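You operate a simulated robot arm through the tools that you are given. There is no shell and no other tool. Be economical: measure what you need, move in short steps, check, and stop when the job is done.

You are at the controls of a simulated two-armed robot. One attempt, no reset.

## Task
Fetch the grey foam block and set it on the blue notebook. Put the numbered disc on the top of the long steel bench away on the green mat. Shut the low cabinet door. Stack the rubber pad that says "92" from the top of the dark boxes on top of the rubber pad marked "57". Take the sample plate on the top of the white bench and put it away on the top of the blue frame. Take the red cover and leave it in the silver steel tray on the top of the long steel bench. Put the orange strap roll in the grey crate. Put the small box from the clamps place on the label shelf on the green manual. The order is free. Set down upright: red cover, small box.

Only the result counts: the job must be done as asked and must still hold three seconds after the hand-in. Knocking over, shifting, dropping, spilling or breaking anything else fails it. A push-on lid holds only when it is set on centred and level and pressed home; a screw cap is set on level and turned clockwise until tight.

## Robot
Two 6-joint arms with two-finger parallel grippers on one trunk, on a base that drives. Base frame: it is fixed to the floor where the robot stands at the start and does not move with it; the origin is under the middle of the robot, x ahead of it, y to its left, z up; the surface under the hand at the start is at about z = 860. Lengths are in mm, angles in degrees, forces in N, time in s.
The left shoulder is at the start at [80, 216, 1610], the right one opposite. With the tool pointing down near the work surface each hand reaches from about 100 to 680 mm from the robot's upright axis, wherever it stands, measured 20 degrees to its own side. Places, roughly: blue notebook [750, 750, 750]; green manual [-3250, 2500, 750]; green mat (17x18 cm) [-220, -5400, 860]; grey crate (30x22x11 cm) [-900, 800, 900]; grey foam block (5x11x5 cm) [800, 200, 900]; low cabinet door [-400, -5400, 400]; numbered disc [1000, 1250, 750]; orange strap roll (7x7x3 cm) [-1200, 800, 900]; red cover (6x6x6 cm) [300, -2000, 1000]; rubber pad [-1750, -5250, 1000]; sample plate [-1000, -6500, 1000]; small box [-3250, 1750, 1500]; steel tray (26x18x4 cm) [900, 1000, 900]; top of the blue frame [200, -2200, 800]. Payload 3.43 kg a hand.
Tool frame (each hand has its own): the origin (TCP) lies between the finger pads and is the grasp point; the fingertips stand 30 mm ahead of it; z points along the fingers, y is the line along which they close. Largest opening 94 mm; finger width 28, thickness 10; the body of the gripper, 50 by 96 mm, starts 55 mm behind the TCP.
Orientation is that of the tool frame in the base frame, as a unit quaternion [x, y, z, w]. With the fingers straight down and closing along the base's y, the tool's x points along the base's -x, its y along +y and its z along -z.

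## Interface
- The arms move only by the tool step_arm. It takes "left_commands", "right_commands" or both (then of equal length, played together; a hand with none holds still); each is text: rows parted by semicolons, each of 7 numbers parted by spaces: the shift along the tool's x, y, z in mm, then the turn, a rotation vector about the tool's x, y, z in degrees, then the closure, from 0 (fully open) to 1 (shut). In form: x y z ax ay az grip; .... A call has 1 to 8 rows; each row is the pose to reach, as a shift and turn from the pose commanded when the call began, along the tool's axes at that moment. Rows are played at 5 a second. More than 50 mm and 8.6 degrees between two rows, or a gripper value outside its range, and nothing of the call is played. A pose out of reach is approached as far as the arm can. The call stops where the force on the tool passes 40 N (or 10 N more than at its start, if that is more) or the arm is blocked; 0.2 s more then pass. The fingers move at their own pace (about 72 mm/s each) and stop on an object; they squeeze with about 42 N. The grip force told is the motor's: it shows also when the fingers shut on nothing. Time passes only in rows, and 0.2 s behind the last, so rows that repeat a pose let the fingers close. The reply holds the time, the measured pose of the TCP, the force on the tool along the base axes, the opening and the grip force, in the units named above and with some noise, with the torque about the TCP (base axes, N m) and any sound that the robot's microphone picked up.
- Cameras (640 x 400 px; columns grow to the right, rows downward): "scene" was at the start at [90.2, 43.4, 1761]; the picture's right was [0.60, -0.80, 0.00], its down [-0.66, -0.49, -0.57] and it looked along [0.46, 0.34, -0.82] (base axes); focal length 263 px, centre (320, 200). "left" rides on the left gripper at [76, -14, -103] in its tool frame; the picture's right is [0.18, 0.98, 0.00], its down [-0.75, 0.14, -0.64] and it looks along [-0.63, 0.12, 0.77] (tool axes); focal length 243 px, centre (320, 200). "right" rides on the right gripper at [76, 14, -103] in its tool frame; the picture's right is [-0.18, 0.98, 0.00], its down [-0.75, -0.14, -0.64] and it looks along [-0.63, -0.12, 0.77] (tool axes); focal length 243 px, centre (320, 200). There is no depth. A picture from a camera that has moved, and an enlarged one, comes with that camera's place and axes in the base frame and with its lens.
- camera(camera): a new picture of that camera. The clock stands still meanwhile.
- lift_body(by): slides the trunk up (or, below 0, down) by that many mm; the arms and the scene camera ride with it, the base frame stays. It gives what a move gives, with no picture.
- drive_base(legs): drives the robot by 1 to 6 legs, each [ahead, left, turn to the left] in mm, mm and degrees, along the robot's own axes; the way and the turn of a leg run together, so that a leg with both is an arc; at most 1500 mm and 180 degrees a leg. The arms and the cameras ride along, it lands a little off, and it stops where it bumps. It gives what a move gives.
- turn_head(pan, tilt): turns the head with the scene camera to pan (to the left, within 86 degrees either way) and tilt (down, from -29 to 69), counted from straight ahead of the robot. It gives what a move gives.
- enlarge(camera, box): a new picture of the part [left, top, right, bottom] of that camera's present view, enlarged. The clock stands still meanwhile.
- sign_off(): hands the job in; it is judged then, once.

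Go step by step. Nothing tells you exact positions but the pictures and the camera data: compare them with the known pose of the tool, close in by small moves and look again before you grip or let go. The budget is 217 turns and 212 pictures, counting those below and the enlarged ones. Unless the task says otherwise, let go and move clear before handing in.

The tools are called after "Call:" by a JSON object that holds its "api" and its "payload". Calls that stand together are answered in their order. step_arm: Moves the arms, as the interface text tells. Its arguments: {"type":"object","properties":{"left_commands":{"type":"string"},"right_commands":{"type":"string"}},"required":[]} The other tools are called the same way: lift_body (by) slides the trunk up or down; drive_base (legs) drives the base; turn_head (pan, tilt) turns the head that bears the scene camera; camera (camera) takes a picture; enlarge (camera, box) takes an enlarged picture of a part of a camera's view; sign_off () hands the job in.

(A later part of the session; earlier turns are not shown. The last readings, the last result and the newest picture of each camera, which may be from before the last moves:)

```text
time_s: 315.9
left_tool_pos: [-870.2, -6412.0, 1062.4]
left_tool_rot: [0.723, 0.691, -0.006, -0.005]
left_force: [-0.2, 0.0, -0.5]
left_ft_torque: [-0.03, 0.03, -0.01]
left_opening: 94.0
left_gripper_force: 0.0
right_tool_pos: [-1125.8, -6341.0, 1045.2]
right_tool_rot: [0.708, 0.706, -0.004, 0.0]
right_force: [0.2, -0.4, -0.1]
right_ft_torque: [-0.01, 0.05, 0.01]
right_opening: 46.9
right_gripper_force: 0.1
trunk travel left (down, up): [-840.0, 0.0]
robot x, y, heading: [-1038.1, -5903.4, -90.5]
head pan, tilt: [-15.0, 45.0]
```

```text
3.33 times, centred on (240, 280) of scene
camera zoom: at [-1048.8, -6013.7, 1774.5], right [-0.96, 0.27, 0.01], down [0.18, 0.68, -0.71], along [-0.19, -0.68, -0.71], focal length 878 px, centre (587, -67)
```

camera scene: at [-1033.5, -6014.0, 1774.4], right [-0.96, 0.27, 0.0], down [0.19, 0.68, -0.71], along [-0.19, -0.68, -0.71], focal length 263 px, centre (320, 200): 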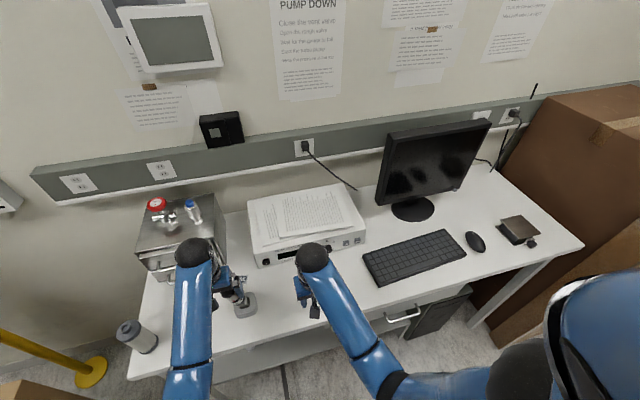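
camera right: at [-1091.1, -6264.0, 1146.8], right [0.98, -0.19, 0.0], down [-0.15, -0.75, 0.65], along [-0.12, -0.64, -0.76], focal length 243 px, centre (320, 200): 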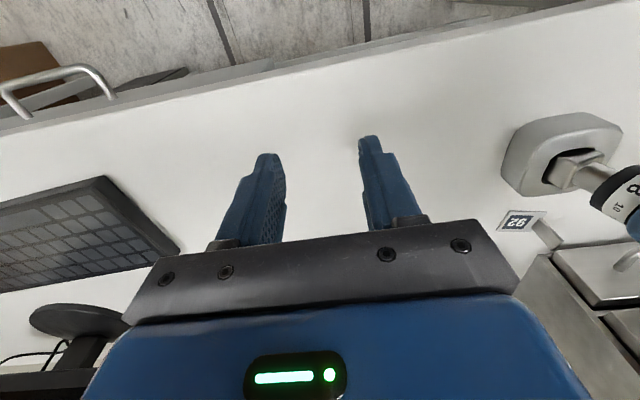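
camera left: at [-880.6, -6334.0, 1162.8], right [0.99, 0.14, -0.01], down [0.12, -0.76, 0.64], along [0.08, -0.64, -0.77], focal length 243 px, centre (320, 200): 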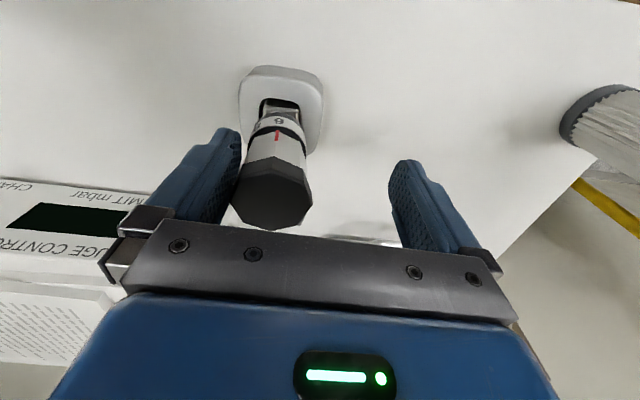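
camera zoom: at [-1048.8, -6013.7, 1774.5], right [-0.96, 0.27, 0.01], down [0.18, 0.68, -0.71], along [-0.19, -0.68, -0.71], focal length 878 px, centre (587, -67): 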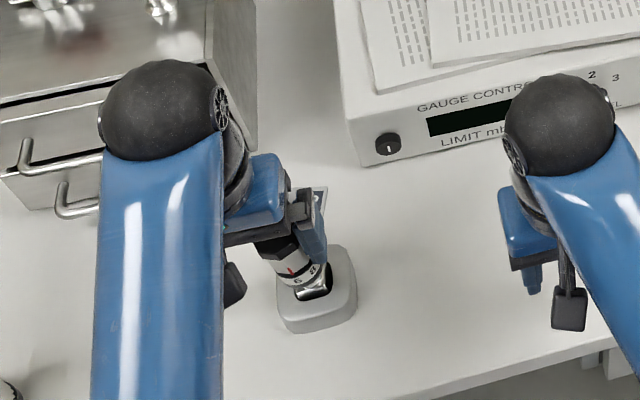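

The driver still stands in its holder. Ease 12 mm away, then back straight out.

Call:
{"api": "drive_base", "payload": {"legs": [[0, -12, 0], [-200, 0, 0]]}}

Call:
{"api": "camera", "payload": {"camera": "left"}}

Call:
{"api": "enlarge", "payload": {"camera": "scene", "box": [180, 120, 340, 240]}}

```text
time_s: 317.8
left_tool_pos: [-887.4, -6214.1, 1060.4]
left_tool_rot: [0.723, 0.691, -0.002, -0.002]
left_force: [-0.2, -0.7, 0.8]
left_ft_torque: [0.04, 0.0, 0.02]
left_opening: 94.0
left_gripper_force: 0.1
right_tool_pos: [-1143.1, -6142.0, 1044.2]
right_tool_rot: [0.709, 0.705, -0.001, 0.001]
right_force: [0.6, 0.0, 0.2]
right_ft_torque: [0.02, 0.0, -0.02]
right_opening: 46.8
right_gripper_force: 0.0
trunk travel left (down, up): [-840.0, 0.0]
robot x, y, heading: [-1048.7, -5702.9, -90.5]
head pan, tilt: [-15.0, 45.0]
```

```text
82 pictures are left
camera left: at [-898.1, -6136.8, 1161.9], right [0.99, 0.14, -0.01], down [0.11, -0.76, 0.64], along [0.08, -0.63, -0.77], focal length 243 px, centre (320, 200)
```

left: 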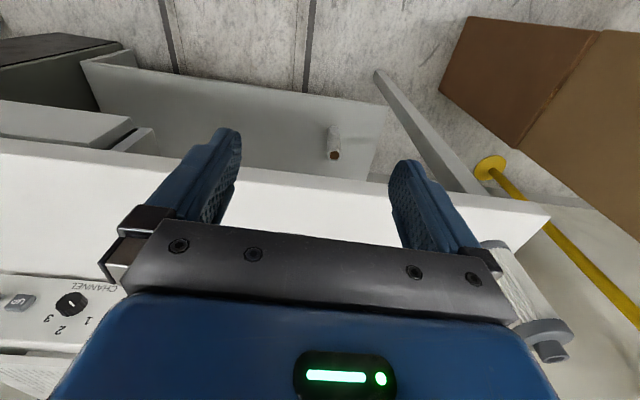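

```text
3.33 times, centred on (260, 180) of scene
camera zoom: at [-1069.3, -5818.7, 1773.8], right [-0.96, 0.27, 0.0], down [0.19, 0.68, -0.7], along [-0.19, -0.68, -0.71], focal length 878 px, centre (520, 267)
```

zoom: 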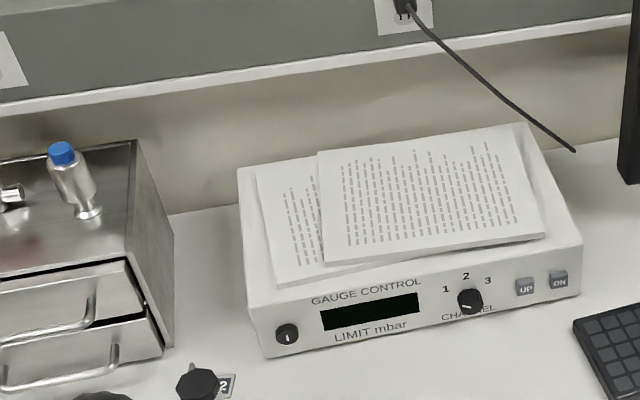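

Plan: tuck the left hand back/left, bring the right hand forward-centre, pass over the gauge box side, then come in from −x.

Call:
{"api": "step_arm", "payload": {"left_commands": "30 20 10 0 0 0 0;60 40 20 0 0 0 0;90 60 35 0 0 0 0;120 85 50 0 0 0 0;145 115 60 0 0 0 0;160 150 70 0 0 0 0", "right_commands": "-20 0 -5 0 0 3 0.5;-40 20 -10 0 0 6 0.5;-60 45 -20 0 0 9 0.5;-80 70 -20 0 0 12 0.5;-100 95 -20 0 0 15 0.5;-110 110 -20 0 0 15 0.5"}}

Call:
{"api": "camera", "payload": {"camera": "scene"}}

```text
time_s: 319.2
left_tool_pos: [-726.1, -6056.9, 991.2]
left_tool_rot: [0.724, 0.69, -0.003, -0.003]
left_force: [-0.5, 0.0, 0.2]
left_ft_torque: [0.0, 0.01, 0.0]
left_opening: 93.8
left_gripper_force: 0.0
right_tool_pos: [-1033.8, -6249.9, 1067.6]
right_tool_rot: [0.796, 0.605, -0.002, 0.001]
right_force: [-0.6, 0.4, 0.1]
right_ft_torque: [0.04, 0.01, 0.0]
right_opening: 47.1
right_gripper_force: 0.0
trunk travel left (down, up): [-840.0, 0.0]
robot x, y, heading: [-1050.3, -5706.2, -90.7]
head pan, tilt: [-15.0, 45.0]
```

```text
80 pictures are left
camera scene: at [-1066.6, -5813.6, 1774.3], right [-0.96, 0.27, 0.0], down [0.19, 0.68, -0.71], along [-0.19, -0.68, -0.71], focal length 263 px, centre (320, 200)
```

scene: 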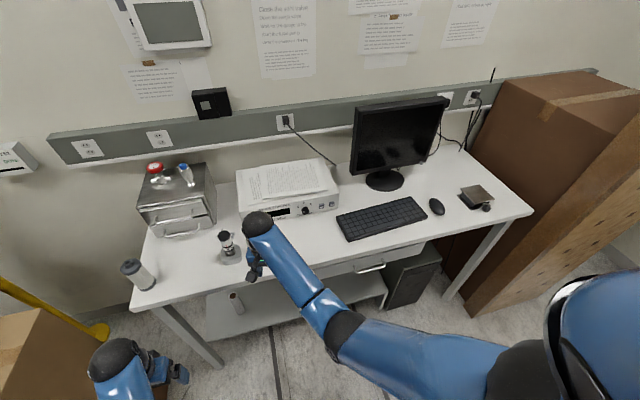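

Call:
{"api": "drive_base", "payload": {"legs": [[280, 0, 0.7], [0, 60, 0]]}}

Call:
{"api": "camera", "payload": {"camera": "right"}}

```text
time_s: 321.2
left_tool_pos: [-729.8, -6321.6, 988.7]
left_tool_rot: [0.722, 0.692, -0.003, -0.003]
left_force: [0.4, -0.6, 0.5]
left_ft_torque: [0.03, 0.02, 0.0]
left_opening: 94.1
left_gripper_force: 0.1
right_tool_pos: [-1032.5, -6513.8, 1068.0]
right_tool_rot: [0.791, 0.611, 0.003, -0.005]
right_force: [-0.7, -0.2, 0.3]
right_ft_torque: [0.0, -0.01, 0.0]
right_opening: 47.0
right_gripper_force: 0.2
trunk travel left (down, up): [-840.0, 0.0]
robot x, y, heading: [-1051.2, -5969.8, -90.2]
head pan, tilt: [-15.0, 45.0]
stopped in leg 1: the force on the tool passed its limit at 49 N (the readings are from after the stop); the commanded pose is now the measured one
```

```text
79 pictures are left
camera right: at [-998.9, -6443.1, 1168.9], right [0.9, -0.43, 0.0], down [-0.33, -0.7, 0.64], along [-0.27, -0.57, -0.77], focal length 243 px, centre (320, 200)
```

right: 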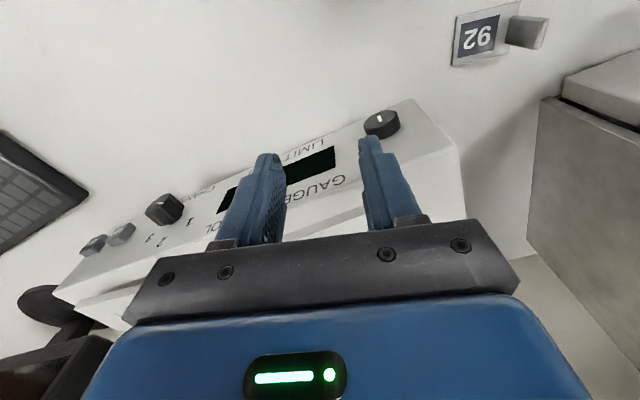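

Call:
{"api": "enlarge", "payload": {"camera": "scene", "box": [140, 180, 340, 340]}}

Call:
{"api": "camera", "payload": {"camera": "left"}}

```text
2.50 times, centred on (240, 260) of scene
camera zoom: at [-1069.4, -6079.9, 1774.2], right [-0.96, 0.27, 0.0], down [0.19, 0.68, -0.71], along [-0.19, -0.68, -0.71], focal length 658 px, centre (520, 50)
```

zoom: 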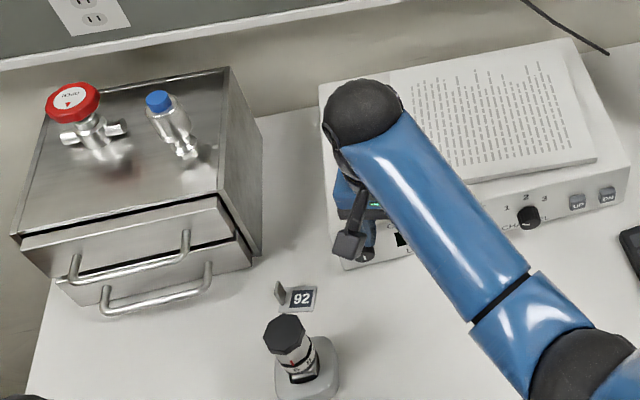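

```text
77 pictures are left
camera left: at [-739.4, -6244.4, 1091.9], right [0.99, 0.14, -0.01], down [0.11, -0.76, 0.64], along [0.08, -0.64, -0.77], focal length 243 px, centre (320, 200)
```

left: 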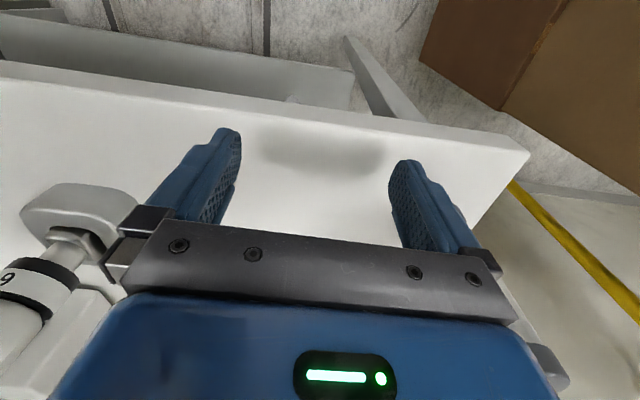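

Triangulating, the bench top is at z≈955 (not 885): plate centre (-898,-6509), tab (-877,-6517), driver (-904,-6405) up to z≈1088, gauge front y≈-6535 (my fingertip touched it). Back off a little and shift the hand over the tab.

Call:
{"api": "drive_base", "payload": {"legs": [[-20, 0, 0]]}}

Call:
{"api": "step_arm", "payload": {"right_commands": "0 40 -10 0 0 0 0.5;8 80 -10 0 0 0 0.5;15 118 -10 0 0 0 0.5;15 148 -10 0 0 0 0.5"}}

Call:
{"api": "camera", "payload": {"camera": "right"}}

Call:
{"api": "enlarge", "payload": {"camera": "scene", "box": [180, 200, 320, 310]}}

```text
time_s: 322.0
left_tool_pos: [-728.7, -6306.4, 989.1]
left_tool_rot: [0.722, 0.692, -0.001, -0.003]
left_force: [0.5, 0.4, -0.2]
left_ft_torque: [0.02, 0.01, 0.02]
left_opening: 93.9
left_gripper_force: 0.0
right_tool_pos: [-1033.1, -6496.6, 1065.6]
right_tool_rot: [0.791, 0.611, 0.004, -0.006]
right_force: [-0.1, 0.0, -0.4]
right_ft_torque: [0.05, 0.01, 0.0]
right_opening: 46.9
right_gripper_force: 0.0
trunk travel left (down, up): [-840.0, 0.0]
robot x, y, heading: [-1051.8, -5949.3, -90.2]
head pan, tilt: [-15.0, 45.0]
```

```text
time_s: 323.0
left_tool_pos: [-726.6, -6300.7, 991.0]
left_tool_rot: [0.722, 0.692, -0.004, -0.002]
left_force: [-0.1, 0.3, 0.0]
left_ft_torque: [0.03, -0.01, -0.03]
left_opening: 94.3
left_gripper_force: 0.0
right_tool_pos: [-887.0, -6514.5, 1075.9]
right_tool_rot: [0.792, 0.611, 0.001, -0.004]
right_force: [0.0, 0.3, -0.1]
right_ft_torque: [-0.01, -0.02, 0.02]
right_opening: 47.0
right_gripper_force: 0.0
trunk travel left (down, up): [-840.0, 0.0]
robot x, y, heading: [-1049.2, -5951.3, -90.4]
head pan, tilt: [-15.0, 45.0]
```

```text
76 pictures are left
camera right: at [-853.9, -6444.6, 1178.3], right [0.9, -0.43, 0.0], down [-0.33, -0.7, 0.64], along [-0.28, -0.57, -0.77], focal length 243 px, centre (320, 200)
```

right: 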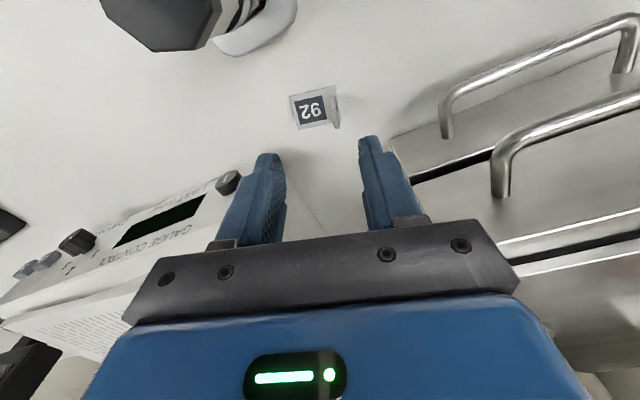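

```text
3.64 times, centred on (250, 255) of scene
camera zoom: at [-1068.6, -6057.9, 1774.4], right [-0.96, 0.27, 0.0], down [0.19, 0.68, -0.71], along [-0.19, -0.68, -0.71], focal length 958 px, centre (574, 0)
```

zoom: 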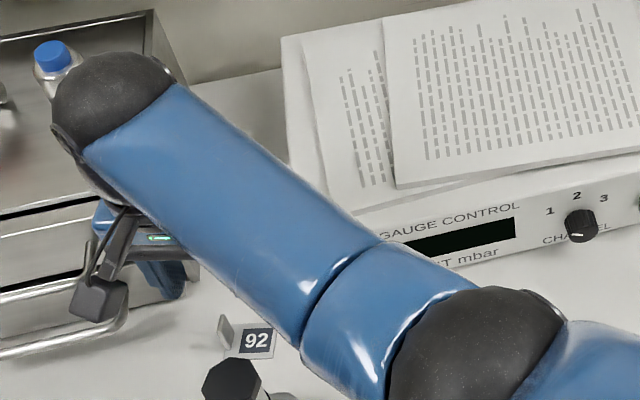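

Aligned well with the tab direction. Shift 12 mm and lower to z≈1008 for a check.

Call:
{"api": "step_arm", "payload": {"right_commands": "0.6 6 30 0 0 0 0.5;0.6 12 55 0 0 0 0.5;0.6 12 68 0 0 0 0.5"}}

Call:
{"api": "camera", "payload": {"camera": "right"}}

```text
time_s: 323.8
left_tool_pos: [-727.4, -6300.1, 991.0]
left_tool_rot: [0.722, 0.691, -0.004, -0.002]
left_force: [0.4, -0.1, 0.4]
left_ft_torque: [0.0, 0.02, -0.02]
left_opening: 94.2
left_gripper_force: 0.0
right_tool_pos: [-880.8, -6513.9, 1019.8]
right_tool_rot: [0.792, 0.611, 0.002, -0.003]
right_force: [1.2, 0.4, 0.7]
right_ft_torque: [-0.03, -0.01, 0.01]
right_opening: 47.0
right_gripper_force: 0.2
right hand out of reach, approached as far as the arm can: row 2, 3
trunk travel left (down, up): [-840.0, 0.0]
robot x, y, heading: [-1049.5, -5946.0, -90.4]
head pan, tilt: [-15.0, 45.0]
```

```text
74 pictures are left
camera right: at [-846.7, -6444.7, 1121.9], right [0.9, -0.43, 0.0], down [-0.33, -0.7, 0.64], along [-0.27, -0.58, -0.77], focal length 243 px, centre (320, 200)
```

right: 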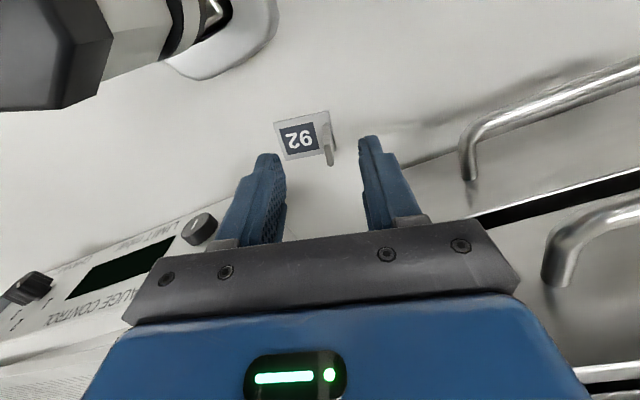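

Reach-limited; pull the left hand off the bench, nudge the base and lower the trunk.

Call:
{"api": "step_arm", "payload": {"left_commands": "40 0 0 0 0 0 0;80 0 0 0 0 0 0"}}

Call:
{"api": "drive_base", "payload": {"legs": [[6, 7, 0]]}}

Call:
{"api": "lift_body", "payload": {"by": -20}}

Call:
{"api": "camera", "payload": {"camera": "right"}}

```text
time_s: 324.4
left_tool_pos: [-724.5, -6231.1, 994.7]
left_tool_rot: [0.727, 0.686, -0.006, 0.007]
left_force: [0.3, 0.6, 0.1]
left_ft_torque: [-0.02, -0.01, 0.03]
left_opening: 94.1
left_gripper_force: 0.1
right_tool_pos: [-879.8, -6512.4, 1020.2]
right_tool_rot: [0.792, 0.611, 0.001, -0.003]
right_force: [0.2, -0.5, 0.2]
right_ft_torque: [0.02, 0.0, 0.04]
right_opening: 47.2
right_gripper_force: 0.1
trunk travel left (down, up): [-840.0, 0.0]
robot x, y, heading: [-1048.0, -5951.5, -90.4]
head pan, tilt: [-15.0, 45.0]
```

```text
time_s: 325.1
left_tool_pos: [-719.2, -6237.1, 994.5]
left_tool_rot: [0.727, 0.686, -0.005, 0.007]
left_force: [-0.1, 0.7, 0.1]
left_ft_torque: [0.01, -0.01, 0.0]
left_opening: 93.9
left_gripper_force: 0.1
right_tool_pos: [-874.4, -6518.6, 1020.5]
right_tool_rot: [0.792, 0.61, 0.003, -0.002]
right_force: [-0.4, -0.1, 0.1]
right_ft_torque: [-0.02, 0.01, 0.05]
right_opening: 46.9
right_gripper_force: 0.0
trunk travel left (down, up): [-840.0, 0.0]
robot x, y, heading: [-1045.2, -5960.4, -90.4]
head pan, tilt: [-15.0, 45.0]
```

```text
time_s: 325.8
left_tool_pos: [-716.8, -6240.9, 972.8]
left_tool_rot: [0.727, 0.686, -0.006, 0.008]
left_force: [-0.8, 0.1, 0.9]
left_ft_torque: [0.0, -0.01, 0.05]
left_opening: 94.2
left_gripper_force: 0.1
right_tool_pos: [-873.1, -6520.3, 998.8]
right_tool_rot: [0.792, 0.611, 0.003, -0.003]
right_force: [0.0, -0.3, -0.1]
right_ft_torque: [0.01, -0.01, 0.01]
right_opening: 46.9
right_gripper_force: 0.2
trunk travel left (down, up): [-820.0, 20.0]
robot x, y, heading: [-1041.7, -5957.1, -90.5]
head pan, tilt: [-15.0, 45.0]
```

```text
73 pictures are left
camera right: at [-840.0, -6451.1, 1101.1], right [0.9, -0.43, 0.0], down [-0.33, -0.7, 0.64], along [-0.27, -0.57, -0.77], focal length 243 px, centre (320, 200)
```

right: 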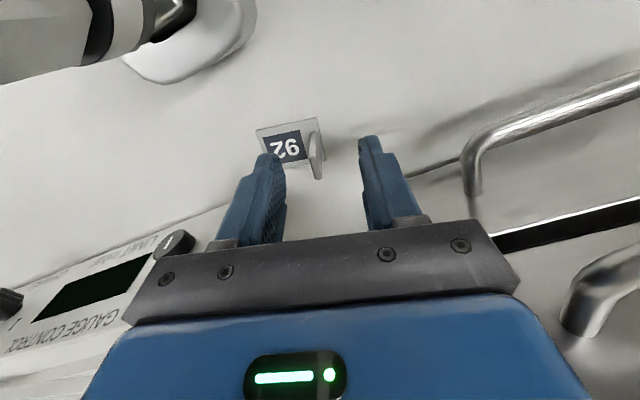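

Tab is between the fingers. Lower 5 mm more and close.

Call:
{"api": "lift_body", "payload": {"by": -5}}

Call:
{"api": "step_arm", "payload": {"right_commands": "3 0 0 0 0 0 0.7;3 0 0 0 0 0 0.9;3 0 0 0 0 0 1;3 0 0 0 0 0 1"}}

Call:
{"api": "camera", "payload": {"camera": "right"}}

```text
time_s: 326.3
left_tool_pos: [-717.8, -6241.1, 967.2]
left_tool_rot: [0.728, 0.686, -0.005, 0.006]
left_force: [-0.3, 0.4, -0.6]
left_ft_torque: [-0.01, 0.0, 0.0]
left_opening: 94.0
left_gripper_force: 0.1
right_tool_pos: [-872.8, -6522.1, 994.4]
right_tool_rot: [0.792, 0.611, 0.002, -0.003]
right_force: [-0.2, 0.7, -0.1]
right_ft_torque: [0.0, 0.0, 0.04]
right_opening: 47.0
right_gripper_force: 0.0
trunk travel left (down, up): [-815.0, 25.0]
robot x, y, heading: [-1044.2, -5955.9, -90.5]
head pan, tilt: [-15.0, 45.0]
```

```text
time_s: 327.3
left_tool_pos: [-717.5, -6240.2, 969.1]
left_tool_rot: [0.727, 0.686, -0.006, 0.008]
left_force: [0.2, -0.3, 0.6]
left_ft_torque: [0.01, 0.01, 0.0]
left_opening: 94.0
left_gripper_force: 0.2
right_tool_pos: [-873.4, -6518.1, 994.0]
right_tool_rot: [0.792, 0.611, 0.002, -0.003]
right_force: [0.2, -0.3, 1.1]
right_ft_torque: [0.02, -0.03, -0.02]
right_opening: 3.8
right_gripper_force: 38.2
trunk travel left (down, up): [-815.0, 25.0]
robot x, y, heading: [-1045.9, -5957.7, -90.6]
head pan, tilt: [-15.0, 45.0]
```

```text
72 pictures are left
camera right: at [-839.5, -6448.1, 1096.9], right [0.9, -0.43, 0.0], down [-0.33, -0.7, 0.64], along [-0.27, -0.57, -0.77], focal length 243 px, centre (320, 200)
```

right: 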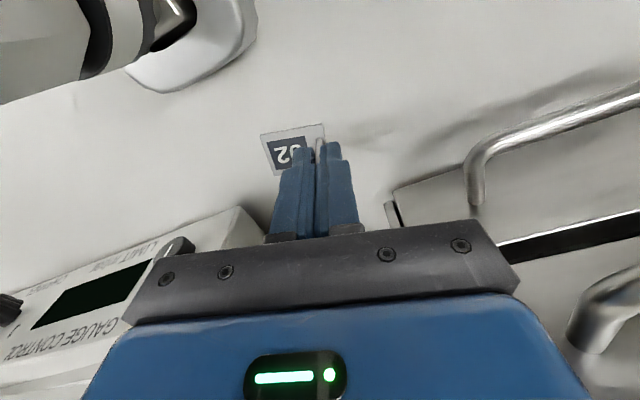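

Tab gripped (3.8 mm). Lift with the trunk and verify.

Call:
{"api": "lift_body", "payload": {"by": 25}}

Call:
{"api": "step_arm", "payload": {"right_commands": "0 0 -25 0 0 0 1;0 0 -50 0 0 0 1;0 0 -70 0 0 0 1"}}

Call:
{"api": "camera", "payload": {"camera": "right"}}

Call:
{"api": "enlarge", "payload": {"camera": "scene", "box": [160, 200, 320, 320]}}

```text
time_s: 328.0
left_tool_pos: [-715.2, -6240.3, 995.7]
left_tool_rot: [0.727, 0.687, -0.005, 0.008]
left_force: [0.0, 0.4, 0.4]
left_ft_torque: [0.03, 0.0, -0.01]
left_opening: 94.1
left_gripper_force: 0.0
right_tool_pos: [-872.5, -6516.9, 1019.9]
right_tool_rot: [0.792, 0.611, 0.001, -0.003]
right_force: [0.1, 0.8, -0.5]
right_ft_torque: [-0.01, -0.02, -0.04]
right_opening: 3.8
right_gripper_force: 38.3
trunk travel left (down, up): [-840.0, 0.0]
robot x, y, heading: [-1044.2, -5952.7, -90.5]
head pan, tilt: [-15.0, 45.0]
```

```text
time_s: 328.8
left_tool_pos: [-716.8, -6240.7, 993.5]
left_tool_rot: [0.727, 0.687, -0.006, 0.008]
left_force: [-0.1, -0.4, 0.2]
left_ft_torque: [0.0, -0.04, -0.01]
left_opening: 93.8
left_gripper_force: 0.0
right_tool_pos: [-874.0, -6520.2, 1090.5]
right_tool_rot: [0.792, 0.611, 0.003, -0.003]
right_force: [0.9, 0.5, -0.4]
right_ft_torque: [-0.01, 0.0, 0.03]
right_opening: 3.8
right_gripper_force: 38.1
trunk travel left (down, up): [-840.0, 0.0]
robot x, y, heading: [-1044.3, -5958.0, -90.1]
head pan, tilt: [-15.0, 45.0]
```

```text
71 pictures are left
camera right: at [-841.2, -6448.8, 1192.6], right [0.9, -0.43, 0.0], down [-0.33, -0.7, 0.64], along [-0.27, -0.57, -0.77], focal length 243 px, centre (320, 200)
```

right: 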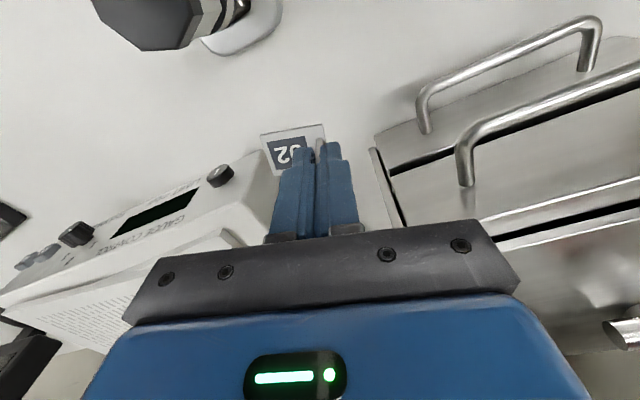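

```text
3.33 times, centred on (240, 260) of scene
camera zoom: at [-1062.5, -6064.6, 1774.4], right [-0.96, 0.27, 0.0], down [0.19, 0.68, -0.71], along [-0.19, -0.68, -0.71], focal length 878 px, centre (587, 0)
```

zoom: 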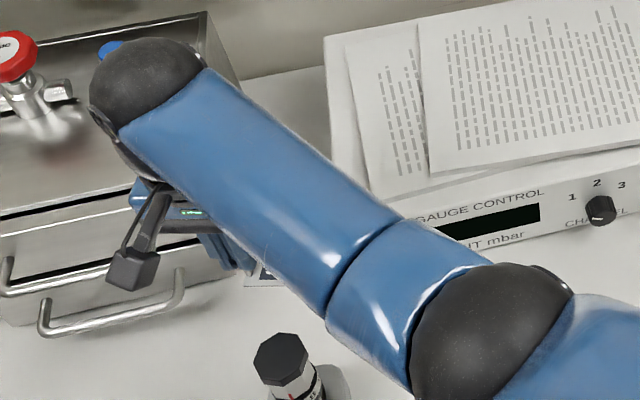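

Plate is held. Shift −x (clear of the driver) then back out.

Call:
{"api": "drive_base", "payload": {"legs": [[0, -150, 0], [-330, 0, 0]]}}

Call:
{"api": "step_arm", "payload": {"right_commands": "20 -35 10 0 0 -4 1;40 -70 20 0 0 -8 1;60 -105 30 0 0 -12 1;80 -135 40 0 0 -15 1;100 -165 45 0 0 -15 1", "left_commands": "-20 -35 -5 0 0 0 0;-40 -70 -10 0 0 0 0;-70 -105 -15 0 0 0 0;-100 -140 -25 0 0 0 0;-120 -165 -40 0 0 0 0"}}

Call:
{"api": "turn_head", "payload": {"pan": 0, "tilt": 45}}

Call:
{"api": "camera", "payload": {"camera": "scene"}}

```text
time_s: 332.0
left_tool_pos: [-865.7, -5918.6, 991.9]
left_tool_rot: [0.728, 0.686, -0.005, 0.006]
left_force: [-0.6, -0.5, -0.2]
left_ft_torque: [0.03, 0.0, -0.02]
left_opening: 94.0
left_gripper_force: 0.2
right_tool_pos: [-1023.2, -6196.6, 1088.8]
right_tool_rot: [0.792, 0.611, 0.004, -0.004]
right_force: [0.0, -0.4, -1.0]
right_ft_torque: [0.03, -0.03, 0.01]
right_opening: 3.8
right_gripper_force: 38.5
trunk travel left (down, up): [-840.0, 0.0]
robot x, y, heading: [-1186.2, -5630.8, -90.7]
head pan, tilt: [-15.0, 45.0]
```

```text
time_s: 333.2
left_tool_pos: [-1040.5, -6025.5, 1035.2]
left_tool_rot: [0.726, 0.687, -0.005, 0.008]
left_force: [0.1, 0.7, 0.2]
left_ft_torque: [0.01, -0.06, 0.02]
left_opening: 93.8
left_gripper_force: 0.0
right_tool_pos: [-1160.6, -6055.1, 1048.5]
right_tool_rot: [0.705, 0.709, 0.003, -0.002]
right_force: [0.0, 0.0, 0.5]
right_ft_torque: [-0.02, -0.04, -0.01]
right_opening: 3.8
right_gripper_force: 38.1
trunk travel left (down, up): [-840.0, 0.0]
robot x, y, heading: [-1188.2, -5633.4, -90.4]
head pan, tilt: [-15.0, 45.0]
```

```text
time_s: 333.9
left_tool_pos: [-1037.1, -6024.6, 1034.0]
left_tool_rot: [0.728, 0.686, -0.007, 0.008]
left_force: [0.3, 0.5, -0.4]
left_ft_torque: [0.0, 0.0, -0.02]
left_opening: 94.1
left_gripper_force: 0.1
right_tool_pos: [-1158.8, -6055.2, 1047.6]
right_tool_rot: [0.705, 0.709, 0.003, -0.003]
right_force: [0.1, -1.0, -0.2]
right_ft_torque: [0.01, -0.02, -0.01]
right_opening: 3.7
right_gripper_force: 38.7
trunk travel left (down, up): [-840.0, 0.0]
robot x, y, heading: [-1191.7, -5634.5, -90.4]
head pan, tilt: [0.0, 45.0]
```

```text
69 pictures are left
camera scene: at [-1191.0, -5743.5, 1774.4], right [-1.0, 0.01, 0.0], down [0.01, 0.71, -0.71], along [-0.01, -0.71, -0.71], focal length 263 px, centre (320, 200)
```

scene: 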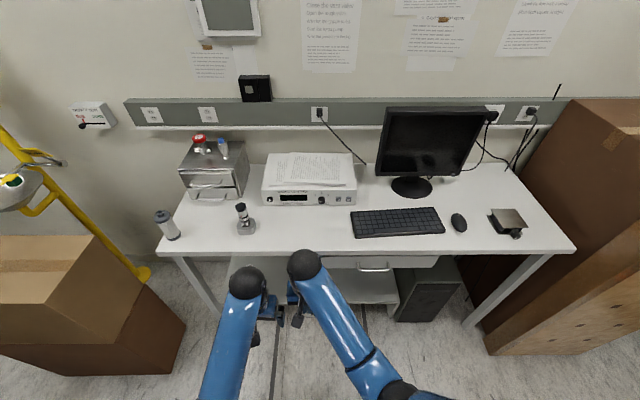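

Driver and bench look intact. Spread the right hand outward and retrace the route west, then north.

Call:
{"api": "step_arm", "payload": {"right_commands": "0 -40 0 0 0 0 1;0 -80 0 0 0 0 1;0 -120 0 0 0 0 1;0 -160 0 0 0 0 1;0 -180 0 0 0 0 1"}}

Call:
{"api": "drive_base", "payload": {"legs": [[40, 0, 0.4], [0, -1060, 0]]}}

Call:
{"api": "camera", "payload": {"camera": "scene"}}

```text
time_s: 335.1
left_tool_pos: [-1039.5, -6025.7, 1035.0]
left_tool_rot: [0.727, 0.686, -0.006, 0.008]
left_force: [0.0, 0.3, 0.2]
left_ft_torque: [0.04, 0.04, -0.01]
left_opening: 93.8
left_gripper_force: 0.1
right_tool_pos: [-1336.9, -6059.6, 1043.2]
right_tool_rot: [0.705, 0.709, 0.003, -0.001]
right_force: [0.6, 0.8, 0.7]
right_ft_torque: [0.0, 0.0, 0.0]
right_opening: 3.9
right_gripper_force: 38.1
trunk travel left (down, up): [-840.0, 0.0]
robot x, y, heading: [-1190.3, -5631.5, -90.4]
head pan, tilt: [0.0, 45.0]
```

```text
time_s: 341.2
left_tool_pos: [-2120.0, -6061.6, 1034.5]
left_tool_rot: [0.728, 0.685, -0.006, 0.007]
left_force: [-0.2, 0.3, 0.6]
left_ft_torque: [0.0, 0.0, 0.0]
left_opening: 93.8
left_gripper_force: 0.0
right_tool_pos: [-2418.7, -6093.4, 1043.1]
right_tool_rot: [0.705, 0.709, 0.002, -0.002]
right_force: [0.3, 0.7, -0.9]
right_ft_torque: [0.0, -0.01, 0.02]
right_opening: 4.0
right_gripper_force: 38.4
trunk travel left (down, up): [-840.0, 0.0]
robot x, y, heading: [-2278.0, -5668.4, -90.7]
head pan, tilt: [0.0, 45.0]
```

```text
68 pictures are left
camera scene: at [-2272.6, -5778.3, 1774.4], right [-1.0, 0.01, 0.0], down [0.0, 0.71, -0.71], along [-0.01, -0.71, -0.71], focal length 263 px, centre (320, 200)
```

scene: 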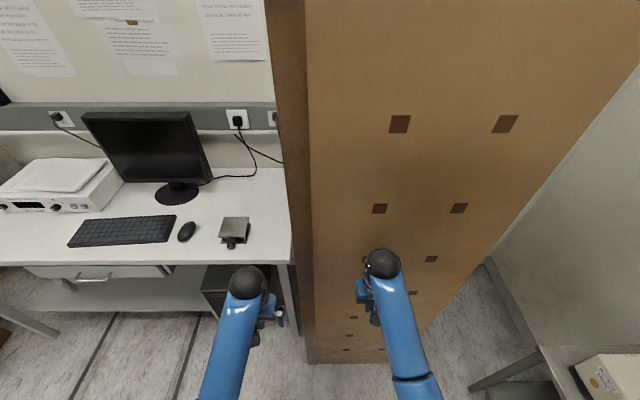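

Back north past the boxes, then lower the trunk.

Call:
{"api": "drive_base", "payload": {"legs": [[-900, 0, 0.7], [-540, 170, 0]]}}

Call:
{"api": "lift_body", "payload": {"by": -400}}

Call:
{"api": "turn_head", "payload": {"pan": 30, "tilt": 50}}

Call:
{"api": "camera", "payload": {"camera": "scene"}}

```text
time_s: 348.6
left_tool_pos: [-1937.1, -4655.5, 1033.9]
left_tool_rot: [0.722, 0.692, -0.004, 0.008]
left_force: [0.1, 1.0, -0.5]
left_ft_torque: [0.0, 0.03, 0.04]
left_opening: 94.2
left_gripper_force: 0.0
right_tool_pos: [-2235.9, -4696.6, 1041.3]
right_tool_rot: [0.699, 0.715, 0.003, -0.001]
right_force: [-0.2, 0.7, -0.2]
right_ft_torque: [0.0, 0.0, -0.01]
right_opening: 4.0
right_gripper_force: 39.0
trunk travel left (down, up): [-840.0, 0.0]
robot x, y, heading: [-2098.1, -4261.8, -89.4]
head pan, tilt: [0.0, 45.0]
```

```text
time_s: 352.4
left_tool_pos: [-1937.3, -4655.4, 634.8]
left_tool_rot: [0.722, 0.692, -0.006, 0.007]
left_force: [-0.1, -0.3, 0.4]
left_ft_torque: [-0.01, 0.02, 0.01]
left_opening: 94.2
left_gripper_force: 0.1
right_tool_pos: [-2234.4, -4694.0, 643.2]
right_tool_rot: [0.699, 0.715, 0.003, -0.002]
right_force: [-0.5, 0.3, -1.0]
right_ft_torque: [0.01, -0.05, -0.02]
right_opening: 3.7
right_gripper_force: 38.4
trunk travel left (down, up): [-440.0, 400.0]
robot x, y, heading: [-2097.5, -4263.8, -89.4]
head pan, tilt: [0.0, 45.0]
```

```text
time_s: 353.4
left_tool_pos: [-1936.3, -4654.3, 634.9]
left_tool_rot: [0.721, 0.692, -0.005, 0.007]
left_force: [-0.2, -0.7, -0.1]
left_ft_torque: [-0.01, -0.02, 0.02]
left_opening: 93.8
left_gripper_force: 0.0
right_tool_pos: [-2235.2, -4693.3, 642.7]
right_tool_rot: [0.699, 0.715, 0.002, -0.002]
right_force: [0.7, -0.6, -1.4]
right_ft_torque: [-0.01, -0.01, -0.01]
right_opening: 3.6
right_gripper_force: 38.3
trunk travel left (down, up): [-440.0, 400.0]
robot x, y, heading: [-2093.8, -4264.3, -89.5]
head pan, tilt: [30.0, 50.0]
```

```text
67 pictures are left
camera scene: at [-2056.3, -4360.7, 1367.5], right [-0.86, -0.51, 0.0], down [-0.39, 0.66, -0.64], along [0.33, -0.55, -0.77], focal length 263 px, centre (320, 200)
```

scene: 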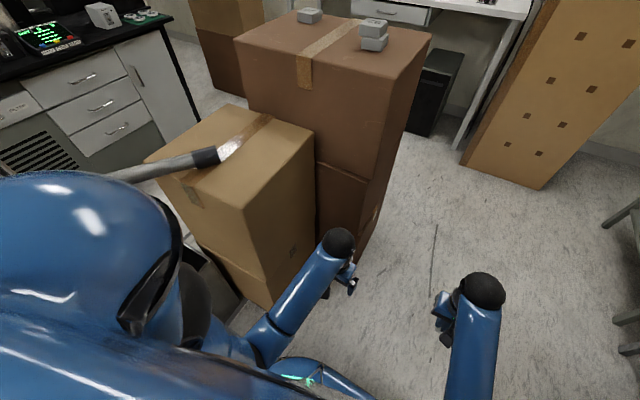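

Retrace: diagonal back-left, then back; then raise the trunk where it was lowered before.

Call:
{"api": "drive_base", "payload": {"legs": [[-240, 0, -0.5], [-200, 290, 0], [-150, 0, 0]]}}

```text
time_s: 358.1
left_tool_pos: [-1649.5, -4059.1, 634.4]
left_tool_rot: [0.729, 0.685, -0.006, 0.008]
left_force: [0.3, -0.3, -0.3]
left_ft_torque: [-0.01, 0.02, 0.03]
left_opening: 93.8
left_gripper_force: 0.1
right_tool_pos: [-1947.7, -4093.2, 644.4]
right_tool_rot: [0.706, 0.708, 0.002, -0.001]
right_force: [-0.6, -0.4, -0.8]
right_ft_torque: [0.0, -0.05, 0.02]
right_opening: 3.7
right_gripper_force: 38.0
trunk travel left (down, up): [-440.0, 400.0]
robot x, y, heading: [-1803.7, -3663.3, -90.6]
head pan, tilt: [30.0, 50.0]
```

Call:
{"api": "drive_base", "payload": {"legs": [[0, 15, 0]]}}

Call:
{"api": "lift_body", "payload": {"by": 400}}

Call:
{"api": "drive_base", "payload": {"legs": [[0, 120, 0.3], [-130, 60, 0], [-1400, 0, 0]]}}

```text
time_s: 358.8
left_tool_pos: [-1635.5, -4059.5, 635.7]
left_tool_rot: [0.728, 0.685, -0.005, 0.008]
left_force: [0.5, -0.3, -0.2]
left_ft_torque: [0.05, -0.01, 0.03]
left_opening: 94.0
left_gripper_force: 0.0
right_tool_pos: [-1934.8, -4093.7, 643.0]
right_tool_rot: [0.707, 0.708, 0.002, -0.002]
right_force: [-0.3, -0.7, -0.5]
right_ft_torque: [0.01, 0.01, -0.02]
right_opening: 3.9
right_gripper_force: 38.5
trunk travel left (down, up): [-440.0, 400.0]
robot x, y, heading: [-1783.5, -3668.6, -90.6]
head pan, tilt: [30.0, 50.0]
```

```text
time_s: 362.7
left_tool_pos: [-1634.5, -4059.6, 1033.8]
left_tool_rot: [0.729, 0.685, -0.006, 0.008]
left_force: [-0.2, 0.1, 0.7]
left_ft_torque: [0.02, -0.01, -0.02]
left_opening: 94.2
left_gripper_force: 0.1
right_tool_pos: [-1933.9, -4093.7, 1042.8]
right_tool_rot: [0.707, 0.707, 0.001, -0.002]
right_force: [-0.5, 0.4, -0.1]
right_ft_torque: [-0.01, -0.01, -0.01]
right_opening: 3.8
right_gripper_force: 38.8
trunk travel left (down, up): [-840.0, 0.0]
robot x, y, heading: [-1790.6, -3663.1, -90.4]
head pan, tilt: [30.0, 50.0]
```

```text
time_s: 371.5
left_tool_pos: [-1437.6, -2523.0, 1034.4]
left_tool_rot: [0.726, 0.688, -0.005, 0.007]
left_force: [-0.7, 0.1, -1.0]
left_ft_torque: [-0.01, -0.01, 0.01]
left_opening: 94.0
left_gripper_force: 0.1
right_tool_pos: [-1738.7, -2558.2, 1042.8]
right_tool_rot: [0.702, 0.712, 0.002, -0.001]
right_force: [-0.3, 0.3, -0.1]
right_ft_torque: [0.03, -0.02, 0.01]
right_opening: 3.8
right_gripper_force: 38.7
trunk travel left (down, up): [-840.0, 0.0]
robot x, y, heading: [-1596.0, -2131.7, -90.1]
head pan, tilt: [30.0, 50.0]
```

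Back in the open area. Turn to face the blue frame (+x) and approach.

Call:
{"api": "drive_base", "payload": {"legs": [[0, 0, 90], [620, 0, 0]]}}

Call:
{"api": "turn_head", "payload": {"pan": 0, "tilt": 32}}

Call:
{"api": "camera", "payload": {"camera": "scene"}}

```text
time_s: 378.8
left_tool_pos: [-587.2, -1960.0, 1036.1]
left_tool_rot: [0.021, 1.0, 0.001, 0.011]
left_force: [-0.2, 0.0, -0.1]
left_ft_torque: [0.01, -0.01, -0.03]
left_opening: 94.1
left_gripper_force: 0.0
right_tool_pos: [-547.4, -2257.6, 1043.4]
right_tool_rot: [-0.012, 1.0, 0.0, -0.002]
right_force: [-0.6, 0.1, 0.8]
right_ft_torque: [-0.01, -0.03, 0.02]
right_opening: 3.8
right_gripper_force: 37.7
trunk travel left (down, up): [-840.0, 0.0]
robot x, y, heading: [-977.5, -2119.3, 0.9]
head pan, tilt: [30.0, 50.0]
```

```text
time_s: 379.8
left_tool_pos: [-585.2, -1958.8, 1033.5]
left_tool_rot: [0.02, 1.0, 0.002, 0.01]
left_force: [0.3, -1.2, -0.5]
left_ft_torque: [0.04, -0.01, -0.04]
left_opening: 94.0
left_gripper_force: 0.1
right_tool_pos: [-544.6, -2257.2, 1043.2]
right_tool_rot: [-0.013, 1.0, 0.0, -0.002]
right_force: [0.2, 0.4, -1.2]
right_ft_torque: [0.0, 0.04, 0.0]
right_opening: 3.6
right_gripper_force: 38.9
trunk travel left (down, up): [-840.0, 0.0]
robot x, y, heading: [-978.7, -2118.0, 0.7]
head pan, tilt: [0.0, 32.0]
```

```text
66 pictures are left
camera scene: at [-853.2, -2119.1, 1793.7], right [0.01, -1.0, 0.0], down [-0.53, -0.01, -0.85], along [0.85, 0.01, -0.53], focal length 263 px, centre (320, 200)
```

scene: 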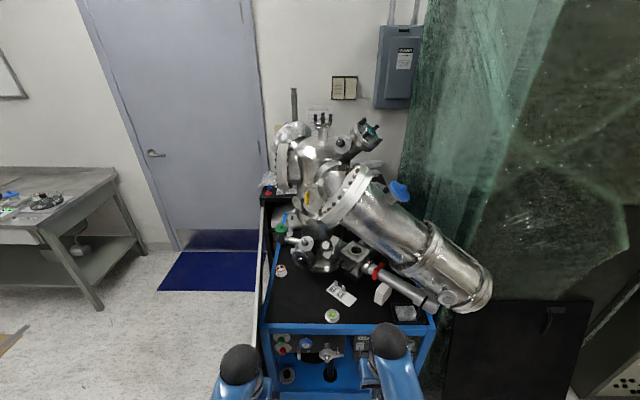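

Enlarge the cart to find free deck space and the red cover.

Call:
{"api": "enlarge", "payload": {"camera": "scene", "box": [240, 150, 460, 350]}}

Call:
{"api": "enlarge", "payload": {"camera": "scene", "box": [255, 175, 355, 275]}}

```text
2.00 times, centred on (350, 250) of scene
camera zoom: at [-853.2, -2119.1, 1793.7], right [0.01, -1.0, 0.0], down [-0.53, -0.01, -0.85], along [0.85, 0.01, -0.53], focal length 527 px, centre (260, 100)
```

zoom: 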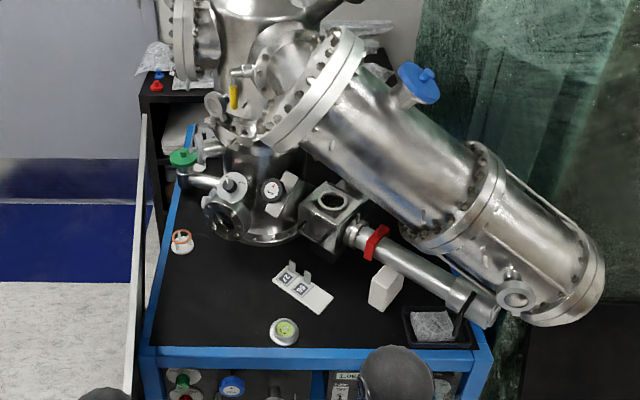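

```text
4.00 times, centred on (305, 225) of scene
camera zoom: at [-853.2, -2119.1, 1793.7], right [0.01, -1.0, 0.0], down [-0.53, -0.01, -0.85], along [0.85, 0.01, -0.53], focal length 1054 px, centre (380, 100)
```

zoom: 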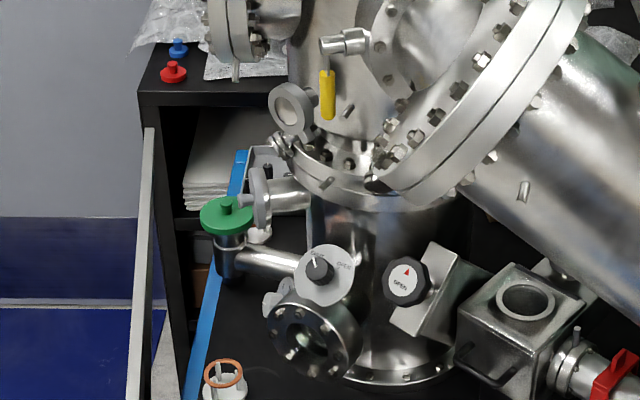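

Red cover is around (310,-1990,1000) on the north side of the chamber. First place the plate on free deck around (-110,-2060). Move in and look with the right camera.

Call:
{"api": "step_arm", "payload": {"left_commands": "10 -30 0 0 0 0 0;20 -60 0 0 0 0 0"}}

Call:
{"api": "drive_base", "payload": {"legs": [[0, 215, -0.7], [280, 0, 0]]}}

Call:
{"api": "camera", "payload": {"camera": "right"}}

Call:
{"api": "camera", "payload": {"camera": "scene"}}

```text
time_s: 380.4
left_tool_pos: [-608.3, -2019.9, 1035.4]
left_tool_rot: [0.02, 1.0, 0.002, 0.009]
left_force: [-0.4, -0.7, 0.0]
left_ft_torque: [0.02, 0.03, -0.01]
left_opening: 94.1
left_gripper_force: 0.1
right_tool_pos: [-545.6, -2258.2, 1043.5]
right_tool_rot: [-0.012, 1.0, 0.001, -0.003]
right_force: [-0.2, 0.6, -0.8]
right_ft_torque: [0.0, 0.02, -0.02]
right_opening: 3.7
right_gripper_force: 37.7
trunk travel left (down, up): [-840.0, 0.0]
robot x, y, heading: [-974.9, -2121.8, 0.5]
head pan, tilt: [0.0, 32.0]
```

```text
time_s: 383.6
left_tool_pos: [-331.0, -1808.5, 1037.6]
left_tool_rot: [0.023, 1.0, 0.002, 0.01]
left_force: [-0.2, -0.9, 1.0]
left_ft_torque: [0.0, -0.05, -0.01]
left_opening: 94.0
left_gripper_force: 0.0
right_tool_pos: [-271.1, -2047.5, 1043.6]
right_tool_rot: [-0.009, 1.0, 0.0, -0.002]
right_force: [-0.3, 0.6, -0.9]
right_ft_torque: [-0.01, 0.01, 0.03]
right_opening: 3.8
right_gripper_force: 37.4
trunk travel left (down, up): [-840.0, 0.0]
robot x, y, heading: [-696.6, -1908.5, 0.2]
head pan, tilt: [0.0, 32.0]
```

```text
63 pictures are left
camera right: at [-346.2, -2034.2, 1146.1], right [0.17, 0.99, 0.0], down [0.76, -0.13, 0.64], along [0.63, -0.11, -0.77], focal length 243 px, centre (320, 200)
```

right: 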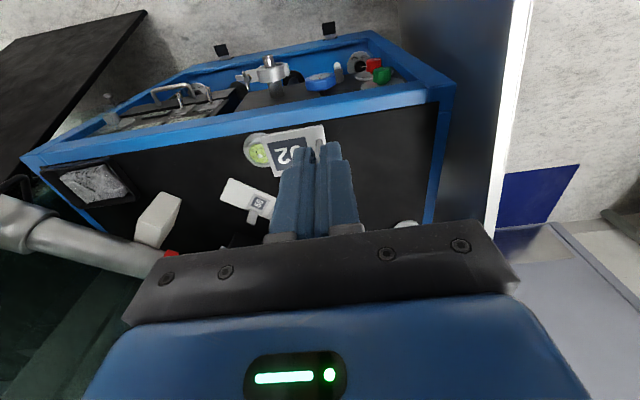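

```text
62 pictures are left
camera scene: at [-579.9, -1907.2, 1794.2], right [0.01, -1.0, 0.0], down [-0.53, 0.0, -0.85], along [0.85, 0.0, -0.53], focal length 263 px, centre (320, 200)
```

scene: 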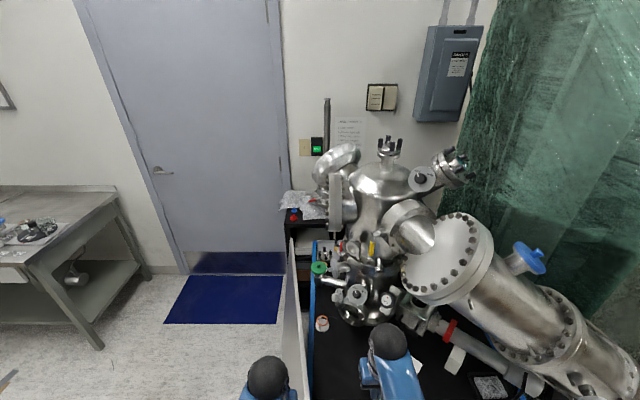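

Deck z≈787; free spot around (-110,-2010). Move the right hand there high, pull the left hand back, then lower the trunk.

Call:
{"api": "step_arm", "payload": {"right_commands": "-40 15 0 0 0 0 1;-80 30 0 0 0 0 1;-120 45 0 0 0 0 1;-160 58 0 0 0 0 1", "left_commands": "35 10 15 0 0 0 0;70 20 30 0 0 0 0;105 30 45 0 0 0 0;130 40 55 0 0 0 0"}}

Call:
{"api": "lift_body", "payload": {"by": -120}}

Call:
{"api": "camera", "payload": {"camera": "right"}}

Call:
{"api": "enlarge", "payload": {"camera": "scene", "box": [270, 200, 470, 360]}}

```text
time_s: 384.6
left_tool_pos: [-453.5, -1761.7, 978.5]
left_tool_rot: [0.023, 1.0, 0.0, 0.009]
left_force: [0.4, 0.3, 0.8]
left_ft_torque: [-0.01, 0.05, 0.02]
left_opening: 93.9
left_gripper_force: 0.0
right_tool_pos: [-107.8, -1981.6, 1039.3]
right_tool_rot: [-0.008, 1.0, 0.0, -0.004]
right_force: [0.5, 0.0, 0.1]
right_ft_torque: [0.01, 0.05, -0.02]
right_opening: 3.7
right_gripper_force: 38.3
trunk travel left (down, up): [-840.0, 0.0]
robot x, y, heading: [-697.0, -1905.6, 0.7]
head pan, tilt: [0.0, 32.0]
```

```text
time_s: 386.1
left_tool_pos: [-453.3, -1761.1, 857.3]
left_tool_rot: [0.024, 1.0, 0.002, 0.01]
left_force: [0.7, -0.4, -0.4]
left_ft_torque: [0.02, 0.0, -0.01]
left_opening: 93.8
left_gripper_force: 0.0
right_tool_pos: [-108.9, -1983.5, 920.0]
right_tool_rot: [-0.009, 1.0, 0.0, -0.003]
right_force: [-0.5, -0.4, -0.5]
right_ft_torque: [0.03, -0.01, 0.01]
right_opening: 3.6
right_gripper_force: 38.2
trunk travel left (down, up): [-720.0, 120.0]
robot x, y, heading: [-697.5, -1911.2, 0.1]
head pan, tilt: [0.0, 32.0]
```

```text
61 pictures are left
camera right: at [-183.7, -1970.1, 1022.6], right [0.17, 0.99, 0.0], down [0.76, -0.13, 0.64], along [0.63, -0.11, -0.77], focal length 243 px, centre (320, 200)
```

right: 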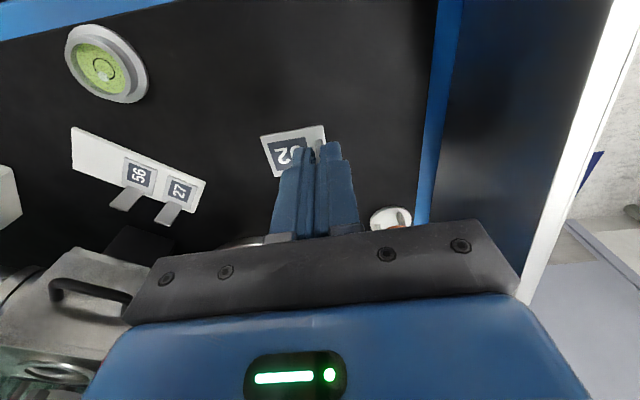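

```text
2.50 times, centred on (370, 280) of scene
camera zoom: at [-575.2, -1907.3, 1673.9], right [0.01, -1.0, 0.0], down [-0.53, 0.0, -0.85], along [0.85, 0.0, -0.53], focal length 658 px, centre (195, 0)
```

zoom: 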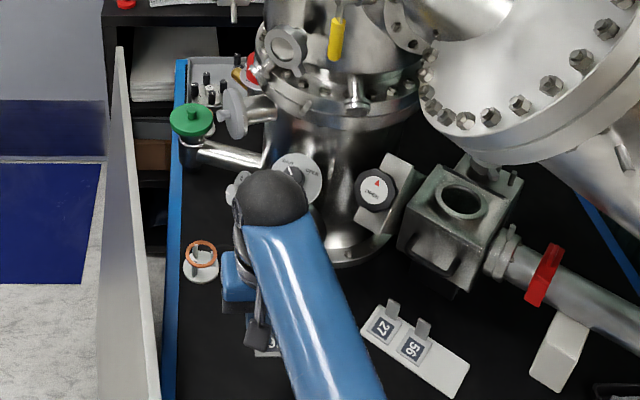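

Clear deck below. Lower further with the trunk, then gently by arm.

Call:
{"api": "lift_body", "payload": {"by": -78}}

Call:
{"api": "step_arm", "payload": {"right_commands": "0 0 3 0 0 0 1;0 0 6 0 0 0 1;0 0 9 0 0 0 1;0 0 12 0 0 0 1"}}

Call:
{"api": "camera", "payload": {"camera": "right"}}

```text
time_s: 387.2
left_tool_pos: [-453.8, -1762.0, 779.9]
left_tool_rot: [0.023, 1.0, 0.002, 0.009]
left_force: [-0.3, 0.1, -0.3]
left_ft_torque: [-0.01, 0.02, -0.01]
left_opening: 93.9
left_gripper_force: 0.2
right_tool_pos: [-108.7, -1983.6, 842.2]
right_tool_rot: [-0.009, 1.0, 0.001, -0.003]
right_force: [0.5, 0.7, -1.0]
right_ft_torque: [-0.01, 0.03, 0.0]
right_opening: 3.7
right_gripper_force: 38.8
trunk travel left (down, up): [-642.0, 198.0]
robot x, y, heading: [-698.0, -1904.9, 0.2]
head pan, tilt: [0.0, 32.0]
```

```text
time_s: 388.2
left_tool_pos: [-454.6, -1761.2, 780.8]
left_tool_rot: [0.024, 1.0, 0.001, 0.01]
left_force: [0.7, 0.8, 0.1]
left_ft_torque: [0.0, 0.03, 0.02]
left_opening: 94.2
left_gripper_force: 0.0
right_tool_pos: [-109.1, -1984.0, 835.0]
right_tool_rot: [-0.008, 1.0, -0.001, 0.0]
right_force: [-2.5, -2.9, 18.0]
right_ft_torque: [-0.2, 0.25, -0.01]
right_opening: 3.8
right_gripper_force: 38.5
trunk travel left (down, up): [-642.0, 198.0]
robot x, y, heading: [-696.3, -1907.9, 0.2]
head pan, tilt: [0.0, 32.0]
```

```text
59 pictures are left
camera right: at [-184.0, -1969.8, 936.7], right [0.17, 0.99, 0.0], down [0.76, -0.13, 0.64], along [0.63, -0.11, -0.77], focal length 243 px, centre (320, 200)
```

right: 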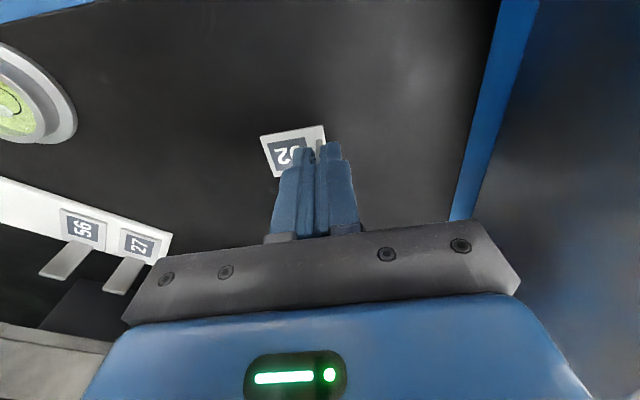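

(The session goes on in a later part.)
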